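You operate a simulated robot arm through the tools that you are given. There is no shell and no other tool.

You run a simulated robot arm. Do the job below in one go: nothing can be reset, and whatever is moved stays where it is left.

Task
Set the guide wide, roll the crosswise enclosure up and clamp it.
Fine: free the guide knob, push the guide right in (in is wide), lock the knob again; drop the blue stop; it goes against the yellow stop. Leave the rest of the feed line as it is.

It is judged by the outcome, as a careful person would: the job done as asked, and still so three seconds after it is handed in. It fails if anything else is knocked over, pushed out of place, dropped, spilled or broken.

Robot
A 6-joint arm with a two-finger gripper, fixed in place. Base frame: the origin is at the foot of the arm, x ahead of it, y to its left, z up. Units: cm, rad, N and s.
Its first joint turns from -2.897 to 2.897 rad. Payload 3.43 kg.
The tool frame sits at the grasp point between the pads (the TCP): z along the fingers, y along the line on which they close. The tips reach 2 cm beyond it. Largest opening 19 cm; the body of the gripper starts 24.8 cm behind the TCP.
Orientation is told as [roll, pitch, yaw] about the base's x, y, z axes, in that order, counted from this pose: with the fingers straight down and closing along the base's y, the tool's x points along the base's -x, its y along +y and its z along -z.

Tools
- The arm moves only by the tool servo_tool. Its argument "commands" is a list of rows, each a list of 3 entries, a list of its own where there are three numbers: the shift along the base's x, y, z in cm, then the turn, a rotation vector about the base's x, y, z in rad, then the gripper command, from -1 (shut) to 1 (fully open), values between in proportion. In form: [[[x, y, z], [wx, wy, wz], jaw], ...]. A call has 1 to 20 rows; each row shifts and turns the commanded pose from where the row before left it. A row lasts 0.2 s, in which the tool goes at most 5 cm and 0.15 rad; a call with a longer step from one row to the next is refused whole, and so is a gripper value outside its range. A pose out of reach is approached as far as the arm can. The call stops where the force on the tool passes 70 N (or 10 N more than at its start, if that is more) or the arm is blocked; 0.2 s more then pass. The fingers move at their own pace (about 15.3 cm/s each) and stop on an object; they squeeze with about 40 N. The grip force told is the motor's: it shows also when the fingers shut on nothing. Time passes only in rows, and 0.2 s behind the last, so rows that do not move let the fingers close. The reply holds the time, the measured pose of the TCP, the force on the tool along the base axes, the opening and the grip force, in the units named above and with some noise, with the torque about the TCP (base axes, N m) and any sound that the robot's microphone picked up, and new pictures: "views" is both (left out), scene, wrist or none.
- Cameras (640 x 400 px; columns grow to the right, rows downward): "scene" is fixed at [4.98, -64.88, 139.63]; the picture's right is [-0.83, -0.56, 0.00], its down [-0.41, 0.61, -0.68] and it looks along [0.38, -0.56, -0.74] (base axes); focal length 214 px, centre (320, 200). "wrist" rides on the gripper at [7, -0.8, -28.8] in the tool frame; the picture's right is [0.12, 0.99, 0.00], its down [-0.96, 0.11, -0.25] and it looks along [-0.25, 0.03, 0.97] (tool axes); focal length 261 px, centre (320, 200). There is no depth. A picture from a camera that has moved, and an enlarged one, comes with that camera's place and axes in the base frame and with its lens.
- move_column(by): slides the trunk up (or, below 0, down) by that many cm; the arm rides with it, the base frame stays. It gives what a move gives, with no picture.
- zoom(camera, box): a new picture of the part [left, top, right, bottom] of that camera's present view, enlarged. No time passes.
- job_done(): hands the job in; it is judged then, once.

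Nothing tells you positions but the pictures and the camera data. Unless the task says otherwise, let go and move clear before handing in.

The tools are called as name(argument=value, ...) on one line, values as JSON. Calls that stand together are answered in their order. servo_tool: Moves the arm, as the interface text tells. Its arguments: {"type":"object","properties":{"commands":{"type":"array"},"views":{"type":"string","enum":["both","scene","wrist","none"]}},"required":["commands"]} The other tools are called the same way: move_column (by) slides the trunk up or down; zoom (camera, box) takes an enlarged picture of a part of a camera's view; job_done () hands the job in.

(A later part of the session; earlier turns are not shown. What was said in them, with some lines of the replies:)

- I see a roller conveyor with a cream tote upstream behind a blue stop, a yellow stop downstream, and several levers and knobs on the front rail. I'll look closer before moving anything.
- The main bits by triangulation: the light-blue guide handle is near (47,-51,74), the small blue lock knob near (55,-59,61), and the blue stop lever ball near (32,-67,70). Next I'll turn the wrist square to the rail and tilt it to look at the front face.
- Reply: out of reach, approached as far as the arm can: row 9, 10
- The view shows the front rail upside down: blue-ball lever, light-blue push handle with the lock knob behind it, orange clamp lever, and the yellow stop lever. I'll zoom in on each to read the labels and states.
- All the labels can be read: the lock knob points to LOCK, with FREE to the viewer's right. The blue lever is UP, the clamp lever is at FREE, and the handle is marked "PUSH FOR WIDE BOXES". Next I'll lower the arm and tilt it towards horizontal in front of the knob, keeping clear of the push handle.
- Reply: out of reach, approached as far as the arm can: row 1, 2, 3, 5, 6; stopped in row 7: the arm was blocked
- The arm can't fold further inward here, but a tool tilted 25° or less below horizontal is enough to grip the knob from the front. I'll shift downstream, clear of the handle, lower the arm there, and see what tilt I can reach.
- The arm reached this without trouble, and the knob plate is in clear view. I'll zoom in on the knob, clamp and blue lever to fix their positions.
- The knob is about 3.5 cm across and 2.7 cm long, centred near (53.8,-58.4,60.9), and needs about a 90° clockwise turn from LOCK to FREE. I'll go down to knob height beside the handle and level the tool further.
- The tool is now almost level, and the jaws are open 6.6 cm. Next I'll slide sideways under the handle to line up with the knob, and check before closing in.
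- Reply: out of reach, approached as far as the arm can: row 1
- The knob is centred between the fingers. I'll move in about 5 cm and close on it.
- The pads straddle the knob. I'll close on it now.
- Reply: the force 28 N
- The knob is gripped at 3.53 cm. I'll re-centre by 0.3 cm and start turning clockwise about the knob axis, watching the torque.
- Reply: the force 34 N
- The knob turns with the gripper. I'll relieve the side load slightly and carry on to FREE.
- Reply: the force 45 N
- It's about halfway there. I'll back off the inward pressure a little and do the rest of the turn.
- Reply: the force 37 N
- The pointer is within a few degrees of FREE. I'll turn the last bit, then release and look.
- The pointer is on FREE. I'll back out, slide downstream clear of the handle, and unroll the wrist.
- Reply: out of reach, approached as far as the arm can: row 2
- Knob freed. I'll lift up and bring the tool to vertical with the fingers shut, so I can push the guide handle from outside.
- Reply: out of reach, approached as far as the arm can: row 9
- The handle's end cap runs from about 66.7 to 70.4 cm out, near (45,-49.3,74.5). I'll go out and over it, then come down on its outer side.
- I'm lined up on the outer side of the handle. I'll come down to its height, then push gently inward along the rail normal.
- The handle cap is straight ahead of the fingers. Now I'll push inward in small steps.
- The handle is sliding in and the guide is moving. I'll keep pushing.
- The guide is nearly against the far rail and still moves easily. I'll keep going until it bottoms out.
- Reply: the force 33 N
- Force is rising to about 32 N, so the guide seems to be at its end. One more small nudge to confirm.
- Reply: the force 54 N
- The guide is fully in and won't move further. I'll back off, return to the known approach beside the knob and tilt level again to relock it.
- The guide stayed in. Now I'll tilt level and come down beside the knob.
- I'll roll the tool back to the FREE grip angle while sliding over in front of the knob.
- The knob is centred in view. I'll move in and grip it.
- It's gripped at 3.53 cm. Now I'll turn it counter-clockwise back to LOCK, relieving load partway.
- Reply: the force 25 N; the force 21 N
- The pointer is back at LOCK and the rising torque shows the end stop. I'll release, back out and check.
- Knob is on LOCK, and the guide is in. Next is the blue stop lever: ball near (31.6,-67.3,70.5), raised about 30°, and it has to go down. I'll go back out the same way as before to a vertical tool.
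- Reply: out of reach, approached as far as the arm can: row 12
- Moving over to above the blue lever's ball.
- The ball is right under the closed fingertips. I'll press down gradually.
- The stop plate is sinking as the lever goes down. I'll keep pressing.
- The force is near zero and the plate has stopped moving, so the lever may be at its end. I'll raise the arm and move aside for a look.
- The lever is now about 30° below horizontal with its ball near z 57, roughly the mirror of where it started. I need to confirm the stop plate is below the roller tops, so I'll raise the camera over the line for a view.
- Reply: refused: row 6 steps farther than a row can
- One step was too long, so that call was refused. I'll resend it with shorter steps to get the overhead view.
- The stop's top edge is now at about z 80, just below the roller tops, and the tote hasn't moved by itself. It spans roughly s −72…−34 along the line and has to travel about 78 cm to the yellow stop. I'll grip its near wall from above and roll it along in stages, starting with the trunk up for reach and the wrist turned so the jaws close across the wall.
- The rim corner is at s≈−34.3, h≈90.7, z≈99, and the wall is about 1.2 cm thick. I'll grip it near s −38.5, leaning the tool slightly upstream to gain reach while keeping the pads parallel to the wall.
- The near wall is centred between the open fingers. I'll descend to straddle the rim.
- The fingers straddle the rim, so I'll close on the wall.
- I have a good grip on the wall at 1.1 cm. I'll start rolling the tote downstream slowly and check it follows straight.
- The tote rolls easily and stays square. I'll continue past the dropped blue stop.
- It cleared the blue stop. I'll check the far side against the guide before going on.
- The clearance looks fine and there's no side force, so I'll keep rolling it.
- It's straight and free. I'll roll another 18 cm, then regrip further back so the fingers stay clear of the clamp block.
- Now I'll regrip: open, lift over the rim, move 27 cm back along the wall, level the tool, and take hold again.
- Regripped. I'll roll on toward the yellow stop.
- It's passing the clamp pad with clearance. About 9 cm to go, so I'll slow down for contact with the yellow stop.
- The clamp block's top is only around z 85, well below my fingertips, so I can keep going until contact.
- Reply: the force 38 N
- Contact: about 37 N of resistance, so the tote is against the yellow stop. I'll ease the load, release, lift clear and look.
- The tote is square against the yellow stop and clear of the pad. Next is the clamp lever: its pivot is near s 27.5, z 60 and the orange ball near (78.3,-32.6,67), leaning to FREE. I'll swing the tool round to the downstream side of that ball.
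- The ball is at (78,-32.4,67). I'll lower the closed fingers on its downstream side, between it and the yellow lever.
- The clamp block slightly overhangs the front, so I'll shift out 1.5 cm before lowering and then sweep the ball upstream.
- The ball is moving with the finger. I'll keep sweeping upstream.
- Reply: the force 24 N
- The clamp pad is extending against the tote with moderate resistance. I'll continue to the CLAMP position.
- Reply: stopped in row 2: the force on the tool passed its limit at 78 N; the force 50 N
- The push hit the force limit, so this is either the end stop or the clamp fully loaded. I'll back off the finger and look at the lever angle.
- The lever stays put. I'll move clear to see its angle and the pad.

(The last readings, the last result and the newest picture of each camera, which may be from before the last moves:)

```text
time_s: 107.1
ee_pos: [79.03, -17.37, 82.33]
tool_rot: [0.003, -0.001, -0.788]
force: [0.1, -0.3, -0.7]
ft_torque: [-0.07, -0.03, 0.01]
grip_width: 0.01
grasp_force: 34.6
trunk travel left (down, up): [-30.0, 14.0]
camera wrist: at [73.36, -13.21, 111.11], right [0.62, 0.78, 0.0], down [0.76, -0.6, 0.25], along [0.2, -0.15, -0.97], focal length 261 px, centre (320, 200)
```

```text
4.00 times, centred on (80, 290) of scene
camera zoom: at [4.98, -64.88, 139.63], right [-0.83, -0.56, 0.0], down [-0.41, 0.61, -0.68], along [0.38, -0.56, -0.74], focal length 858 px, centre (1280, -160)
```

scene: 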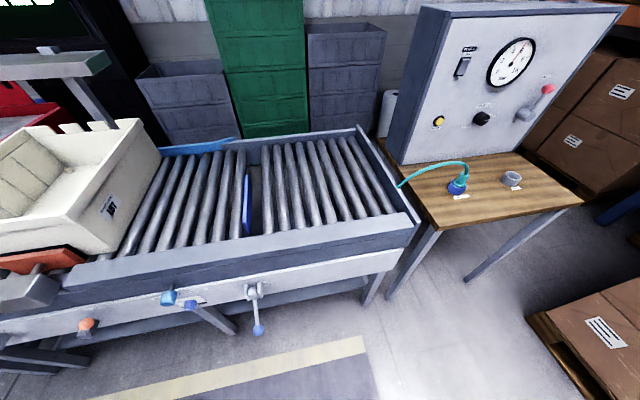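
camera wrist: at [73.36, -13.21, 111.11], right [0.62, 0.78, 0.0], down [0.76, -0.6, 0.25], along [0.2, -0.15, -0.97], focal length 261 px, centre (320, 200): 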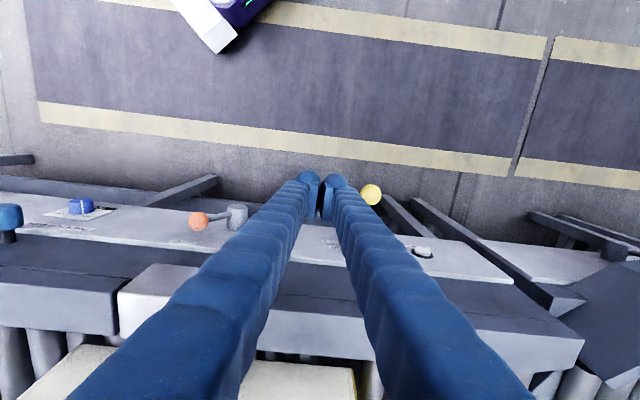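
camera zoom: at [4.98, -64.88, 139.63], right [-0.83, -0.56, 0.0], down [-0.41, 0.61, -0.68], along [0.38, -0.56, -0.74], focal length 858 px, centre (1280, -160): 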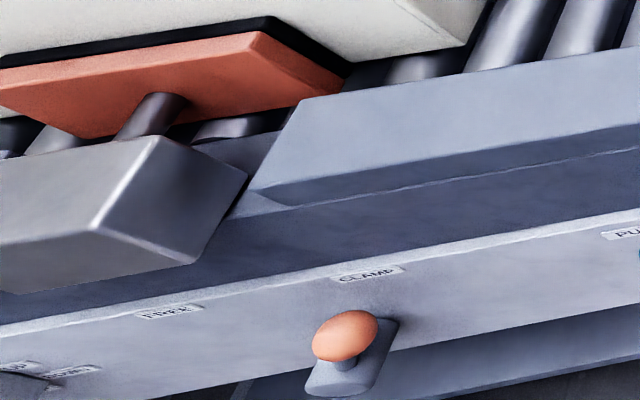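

The ball is now at s≈23, z≈67, the mirror image of its FREE position, so the lever is at CLAMP with the pad on the tote. I'll raise up and check the tote against the yellow stop from above.

servo_tool(commands=[[[0, 0, 4.5], [0, 0, 0], -1], [[0, 0, 4.5], [0, 0, 0], -1], [[0, 0, 4.5], [0, 0, 0], -1], [[0, 0, 4.5], [0, 0, 0], -1], [[0, 0, 4.5], [0, 0, 0], -1], [[0, 0, 4.5], [0, 0, 0], -1], [[0, 0, 4.5], [0, 0, 0], -1], [[3, 3, 0], [0, 0, 0], -1], [[3, 3, 0], [0, 0, 0], -1], [[3, 3, 0], [0, 0, 0], -1], [[3, 3, 0], [0, 0, 0], -1]])

zoom(camera="wrist", box=[0, 150, 320, 350])

```text
time_s: 109.5
ee_pos: [90.89, -5.69, 113.64]
tool_rot: [0.003, -0.001, -0.788]
force: [-0.5, 0.0, 0.1]
ft_torque: [-0.05, 0.05, -0.01]
grip_width: 0.0
grasp_force: 34.3
trunk travel left (down, up): [-30.0, 14.0]
camera wrist: at [85.13, -1.46, 142.47], right [0.62, 0.78, 0.0], down [0.76, -0.6, 0.25], along [0.2, -0.15, -0.97], focal length 261 px, centre (320, 200)
```

scene: 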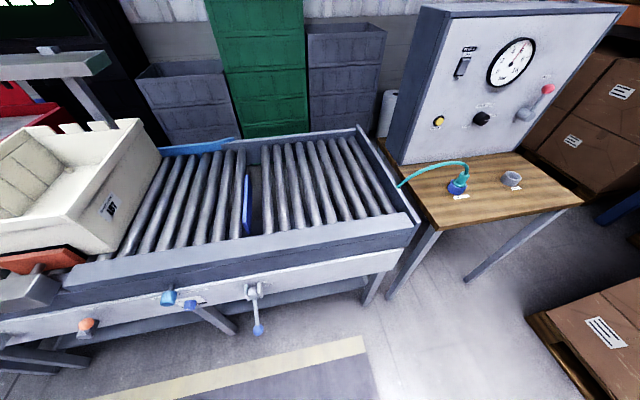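
wrist: 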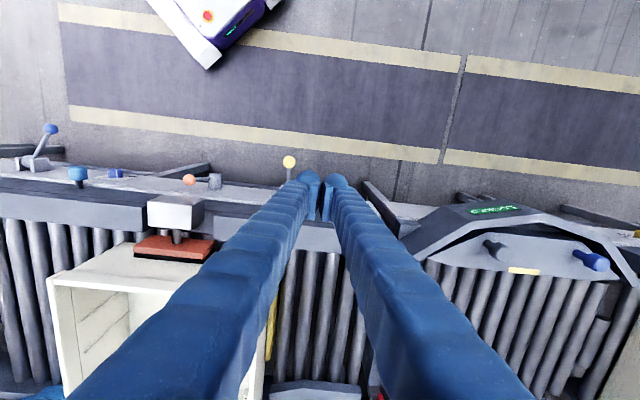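

```text
2.00 times, centred on (160, 250) of wrist
camera zoom: at [85.13, -1.46, 142.47], right [0.62, 0.78, 0.0], down [0.76, -0.6, 0.25], along [0.2, -0.15, -0.97], focal length 521 px, centre (640, 100)
```

zoom: 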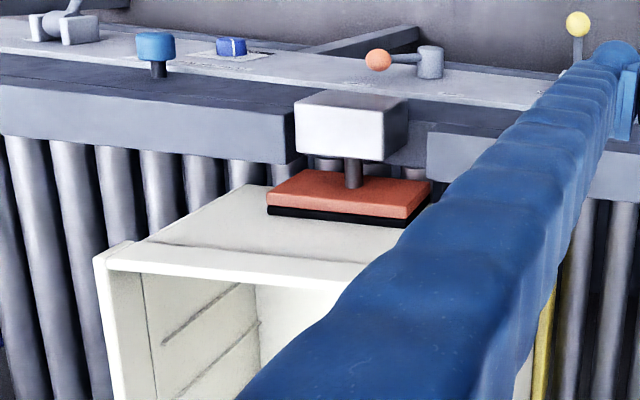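

servo_tool(commands=[[[-3.3, -3.3, 0], [0, 0, 0], -1], [[-3.3, -3.3, 0], [0, 0, 0], -1], [[-3.3, -3.3, 0], [0, 0, 0], -1], [[-3.3, -3.3, 0], [0, 0, 0], -1], [[-3.3, -3.3, 0], [0, 0, 0], -1], [[-3.3, -3.3, 0], [0, 0, 0], -1], [[-3.3, -3.3, 0], [0, 0, 0], -1], [[-3.3, -3.3, 0], [0, 0, 0], -1], [[-3.3, -3.3, 0], [0, 0, 0], -1], [[-3.3, -3.3, 0], [0, 0, 0], -1]])

zoom(camera="wrist", box=[380, 180, 640, 342])

zoom(camera="wrist", box=[120, 110, 320, 235])

```text
time_s: 111.7
ee_pos: [58.05, -38.42, 114.01]
tool_rot: [0.007, -0.001, -0.788]
force: [-0.3, -0.1, 0.4]
ft_torque: [0.06, -0.06, 0.02]
grip_width: 0.0
grasp_force: 34.6
trunk travel left (down, up): [-30.0, 14.0]
camera wrist: at [52.3, -34.27, 142.73], right [0.62, 0.78, 0.0], down [0.76, -0.6, 0.25], along [0.2, -0.15, -0.97], focal length 261 px, centre (320, 200)
```

scene: 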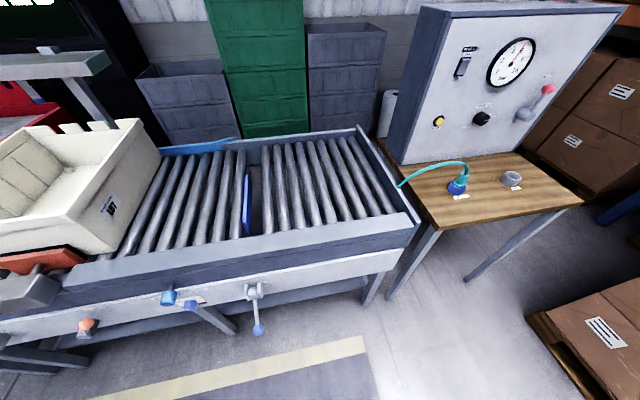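
wrist: 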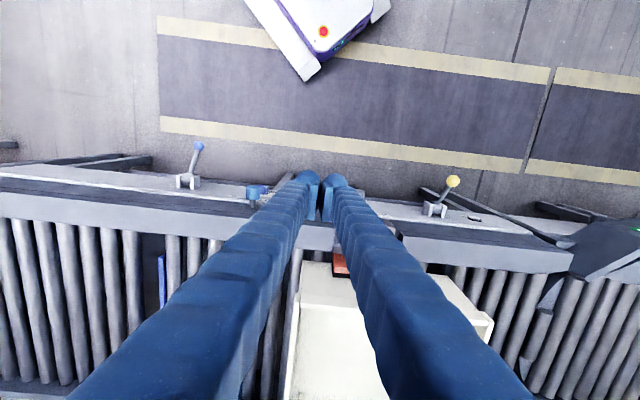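

```text
2.46 times, centred on (510, 261) of wrist
camera zoom: at [52.3, -34.27, 142.73], right [0.62, 0.78, 0.0], down [0.76, -0.6, 0.25], along [0.2, -0.15, -0.97], focal length 642 px, centre (-148, 50)
```

zoom: 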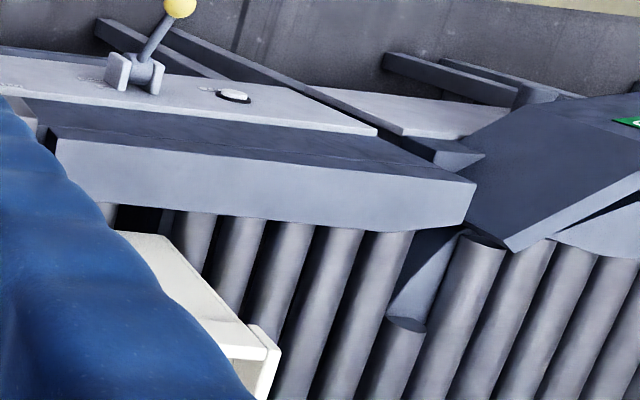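

```text
3.20 times, centred on (220, 172) of wrist
camera zoom: at [52.3, -34.27, 142.73], right [0.62, 0.78, 0.0], down [0.76, -0.6, 0.25], along [0.2, -0.15, -0.97], focal length 834 px, centre (640, 288)
```

zoom: 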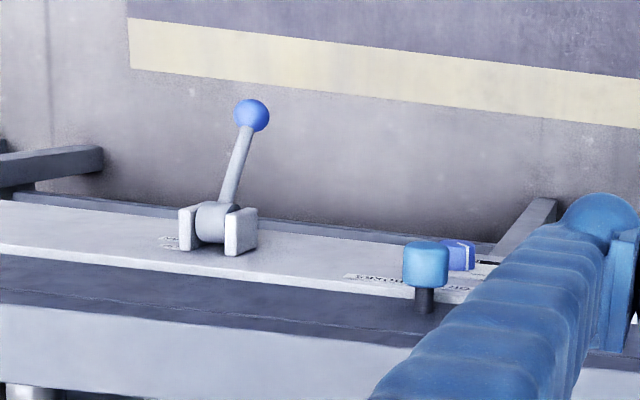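

Blue lever is down, guide handle in, knob locked. For a direct look at the tote–yellow stop contact, I'll go just downstream of it and open the jaws to see between the fingers.

servo_tool(commands=[[[3.3, 3.3, 0], [0, 0, 0], -0.5], [[3.3, 3.3, 0], [0, 0, 0], 0], [[3.3, 3.3, 0], [0, 0, 0], 0.5], [[3.3, 3.3, 0], [0, 0, 0], 1], [[3.3, 3.3, 0], [0, 0, 0], 1], [[3.3, 3.3, 0], [0, 0, 0], 1], [[3.3, 3.3, 0], [0, 0, 0], 1], [[3.3, 3.3, 0], [0, 0, 0], 1], [[3.3, 3.3, 0], [0, 0, 0], 1], [[0, 0, 0], [0, 0, 0], 1]])

zoom(camera="wrist", box=[180, 200, 460, 375])

```text
time_s: 113.9
ee_pos: [87.69, -8.95, 113.97]
tool_rot: [0.006, -0.001, -0.789]
force: [-0.8, 0.1, 1.1]
ft_torque: [-0.09, -0.02, 0.0]
grip_width: 18.99
grasp_force: 0.0
trunk travel left (down, up): [-30.0, 14.0]
camera wrist: at [81.84, -4.62, 142.66], right [0.62, 0.78, 0.0], down [0.76, -0.6, 0.25], along [0.2, -0.15, -0.97], focal length 261 px, centre (320, 200)
```

scene: 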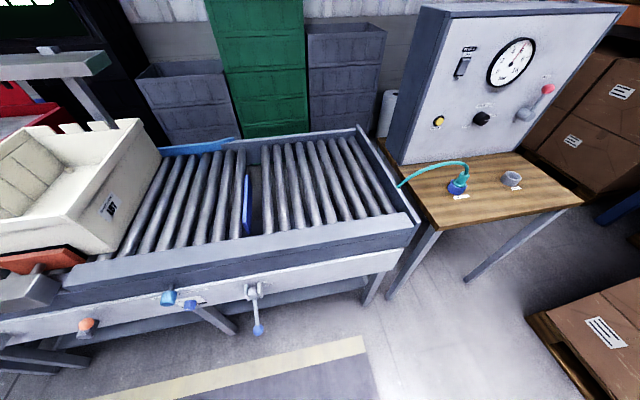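
wrist: 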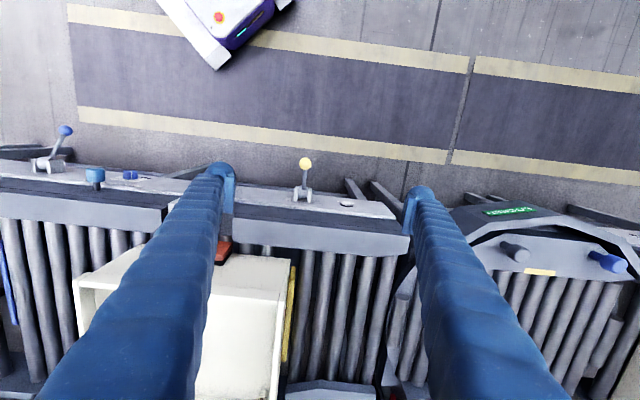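

```text
2.29 times, centred on (320, 288) of wrist
camera zoom: at [81.84, -4.62, 142.66], right [0.62, 0.78, 0.0], down [0.76, -0.6, 0.25], along [0.2, -0.15, -0.97], focal length 596 px, centre (320, 0)
```

zoom: 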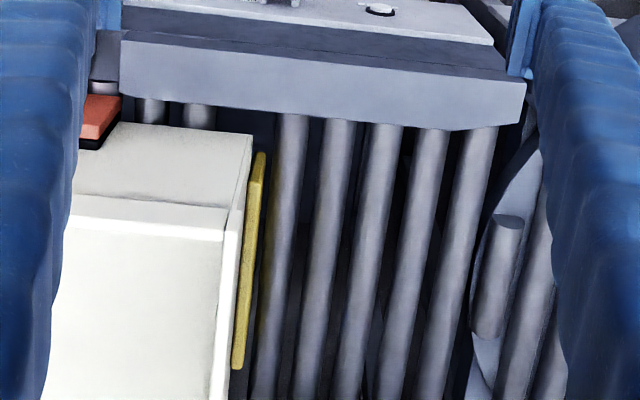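

zoom(camera="wrist", box=[260, 245, 340, 295])

zoom(camera="wrist", box=[240, 320, 340, 382])

```text
8.00 times, centred on (300, 270) of wrist
camera zoom: at [81.84, -4.62, 142.66], right [0.62, 0.78, 0.0], down [0.76, -0.6, 0.25], along [0.2, -0.15, -0.97], focal length 2085 px, centre (480, -360)
```

zoom: 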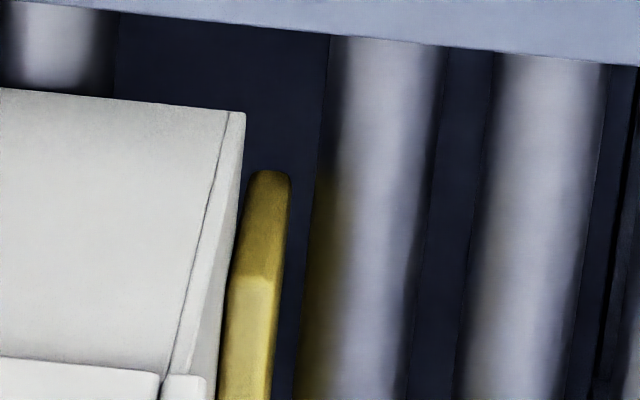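

```text
6.40 times, centred on (290, 351) of wrist
camera zoom: at [81.84, -4.62, 142.66], right [0.62, 0.78, 0.0], down [0.76, -0.6, 0.25], along [0.2, -0.15, -0.97], focal length 1668 px, centre (512, -766)
```

zoom: 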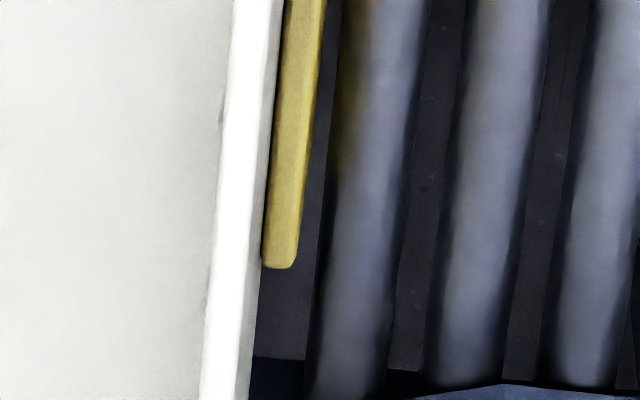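

The tote looks flush or within a few millimetres of the yellow stop. I'll put the camera exactly over the contact line to measure any gap.

servo_tool(commands=[[[-1.3, -1.3, 0], [0, 0, 0], 1], [[-1.3, -1.3, 0], [0, 0, 0], 1], [[0, 0, 0], [0, 0, 0], 1]], views="wrist")

zoom(camera="wrist", box=[270, 245, 350, 295])

zoom(camera="wrist", box=[265, 300, 345, 350])

```text
time_s: 114.7
ee_pos: [85.03, -11.5, 113.85]
tool_rot: [0.002, 0.0, -0.788]
force: [-0.7, -0.4, 0.3]
ft_torque: [-0.01, -0.01, -0.03]
grip_width: 18.98
grasp_force: 0.2
trunk travel left (down, up): [-30.0, 14.0]
camera wrist: at [79.26, -7.24, 142.69], right [0.62, 0.78, 0.0], down [0.76, -0.6, 0.25], along [0.2, -0.15, -0.97], focal length 261 px, centre (320, 200)
```

wrist: 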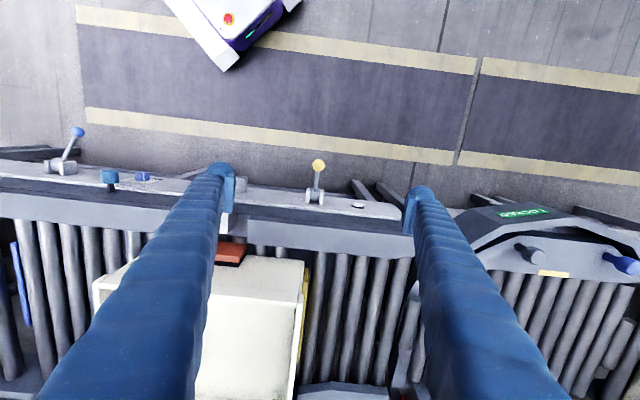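

```text
8.00 times, centred on (310, 270) of wrist
camera zoom: at [79.26, -7.24, 142.69], right [0.62, 0.78, 0.0], down [0.76, -0.6, 0.25], along [0.2, -0.15, -0.97], focal length 2085 px, centre (400, -360)
```

zoom: 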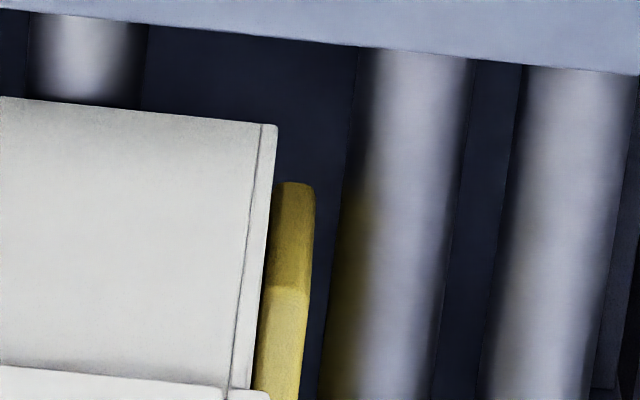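

```text
8.00 times, centred on (305, 325) of wrist
camera zoom: at [79.26, -7.24, 142.69], right [0.62, 0.78, 0.0], down [0.76, -0.6, 0.25], along [0.2, -0.15, -0.97], focal length 2085 px, centre (440, -800)
```

zoom: 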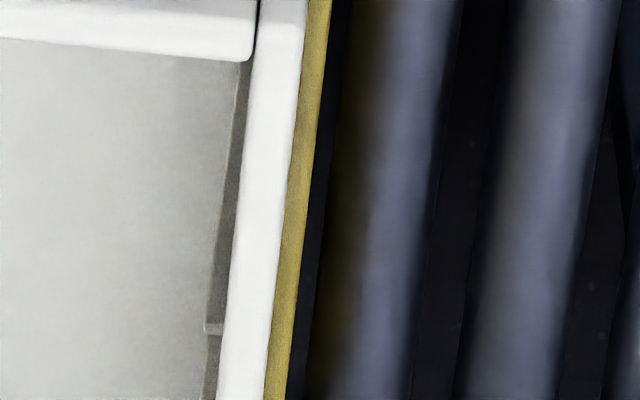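

At most a millimetre or two separates the tote from the yellow stop, so it is against it and clamped. I'll pull the arm back clear and take one last look at everything.

servo_tool(commands=[[[-3, 3, 0], [0, 0, 0], 0.5], [[-3, 2, 0], [0, 0, 0], 0], [[-3, 0, 0], [0, 0, 0], -0.5], [[-3, -3, 0], [0, 0, 0], -0.5], [[-3, -3, 0], [0, 0, 0], -0.5], [[-3, -3, 0], [0, 0, 0], -0.5], [[-3, -3, 0], [0, 0, 0], -0.5], [[0, 0, 0], [0, 0, 0], -0.5], [[0, 0, 0], [0, 0, 0], -0.5], [[0, 0, 0], [0, 0, 0], -0.5]])

zoom(camera="scene", box=[0, 100, 320, 300])

zoom(camera="scene", box=[40, 250, 280, 400])

```text
time_s: 116.9
ee_pos: [64.24, -18.49, 113.81]
tool_rot: [0.002, -0.001, -0.787]
force: [0.2, -0.1, -0.9]
ft_torque: [0.04, 0.04, 0.0]
grip_width: 4.74
grasp_force: 0.0
trunk travel left (down, up): [-30.0, 14.0]
camera wrist: at [58.49, -14.35, 142.59], right [0.62, 0.78, 0.0], down [0.76, -0.6, 0.25], along [0.2, -0.15, -0.97], focal length 261 px, centre (320, 200)
```

scene: 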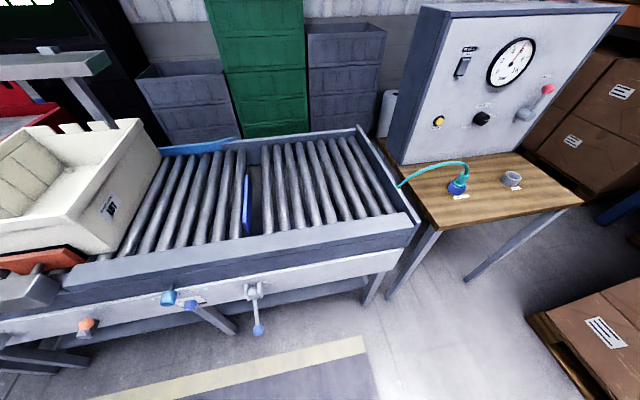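
wrist: 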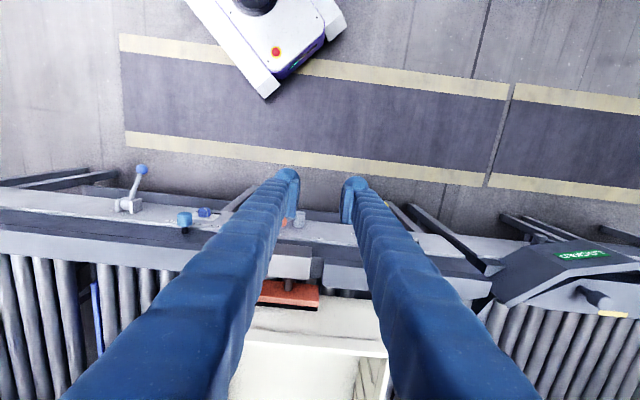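

```text
2.00 times, centred on (160, 200) of scene
camera zoom: at [4.98, -64.88, 139.63], right [-0.83, -0.56, 0.0], down [-0.41, 0.61, -0.68], along [0.38, -0.56, -0.74], focal length 429 px, centre (640, 200)
```

zoom: 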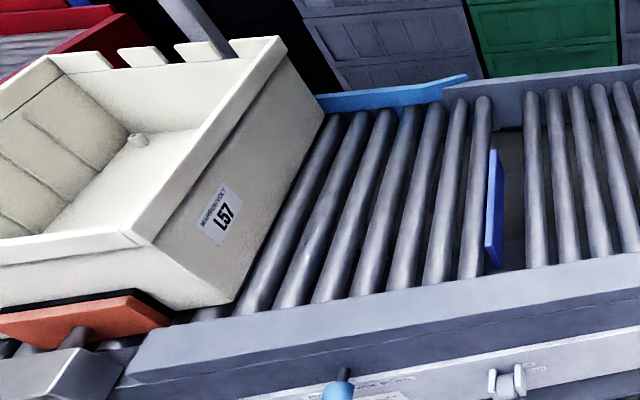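

```text
2.67 times, centred on (160, 325) of scene
camera zoom: at [4.98, -64.88, 139.63], right [-0.83, -0.56, 0.0], down [-0.41, 0.61, -0.68], along [0.38, -0.56, -0.74], focal length 572 px, centre (747, -133)
```

zoom: 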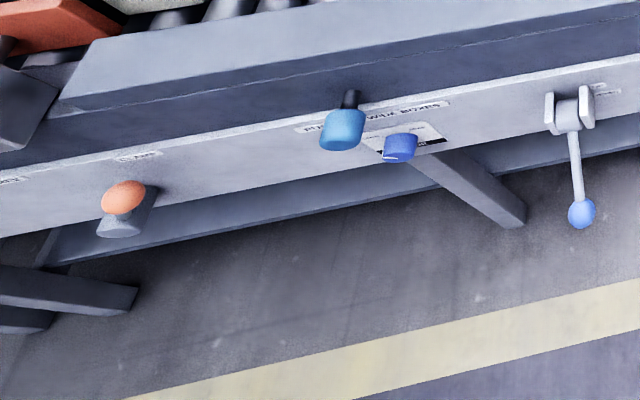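

The guide is fully in with its knob on LOCK, and the blue stop is down. The tote is against the yellow stop with the clamp lever at CLAMP and the pad on its side. The arm is clear and nothing else has moved, so I'm handing it in.

job_done()

```text
The job is handed in.
```

The guide is set wide, and the crosswise tote has been rolled up against the yellow stop and clamped. The job is handed in; I don't have a verdict yet.

- **Guide:** I turned the knob to FREE, pushed the handle in until it stopped moving, and turned the knob back to LOCK.
- **Blue stop:** The lever is down. The top of the stop sits just below the roller tops, and the tote passed over it without catching.
- **Tote:** It didn't roll by itself, so I gripped its near wall and rolled it along in two stages. It met the yellow stop at about 37 N; a final look from above showed at most a gap of 1–2 mm.
- **Clamp:** The lever is at CLAMP and stays there by itself, with the pad pressed on the tote's near side.

I didn't touch the yellow stop, its lever or anything else on the line. The arm is clear of the line.
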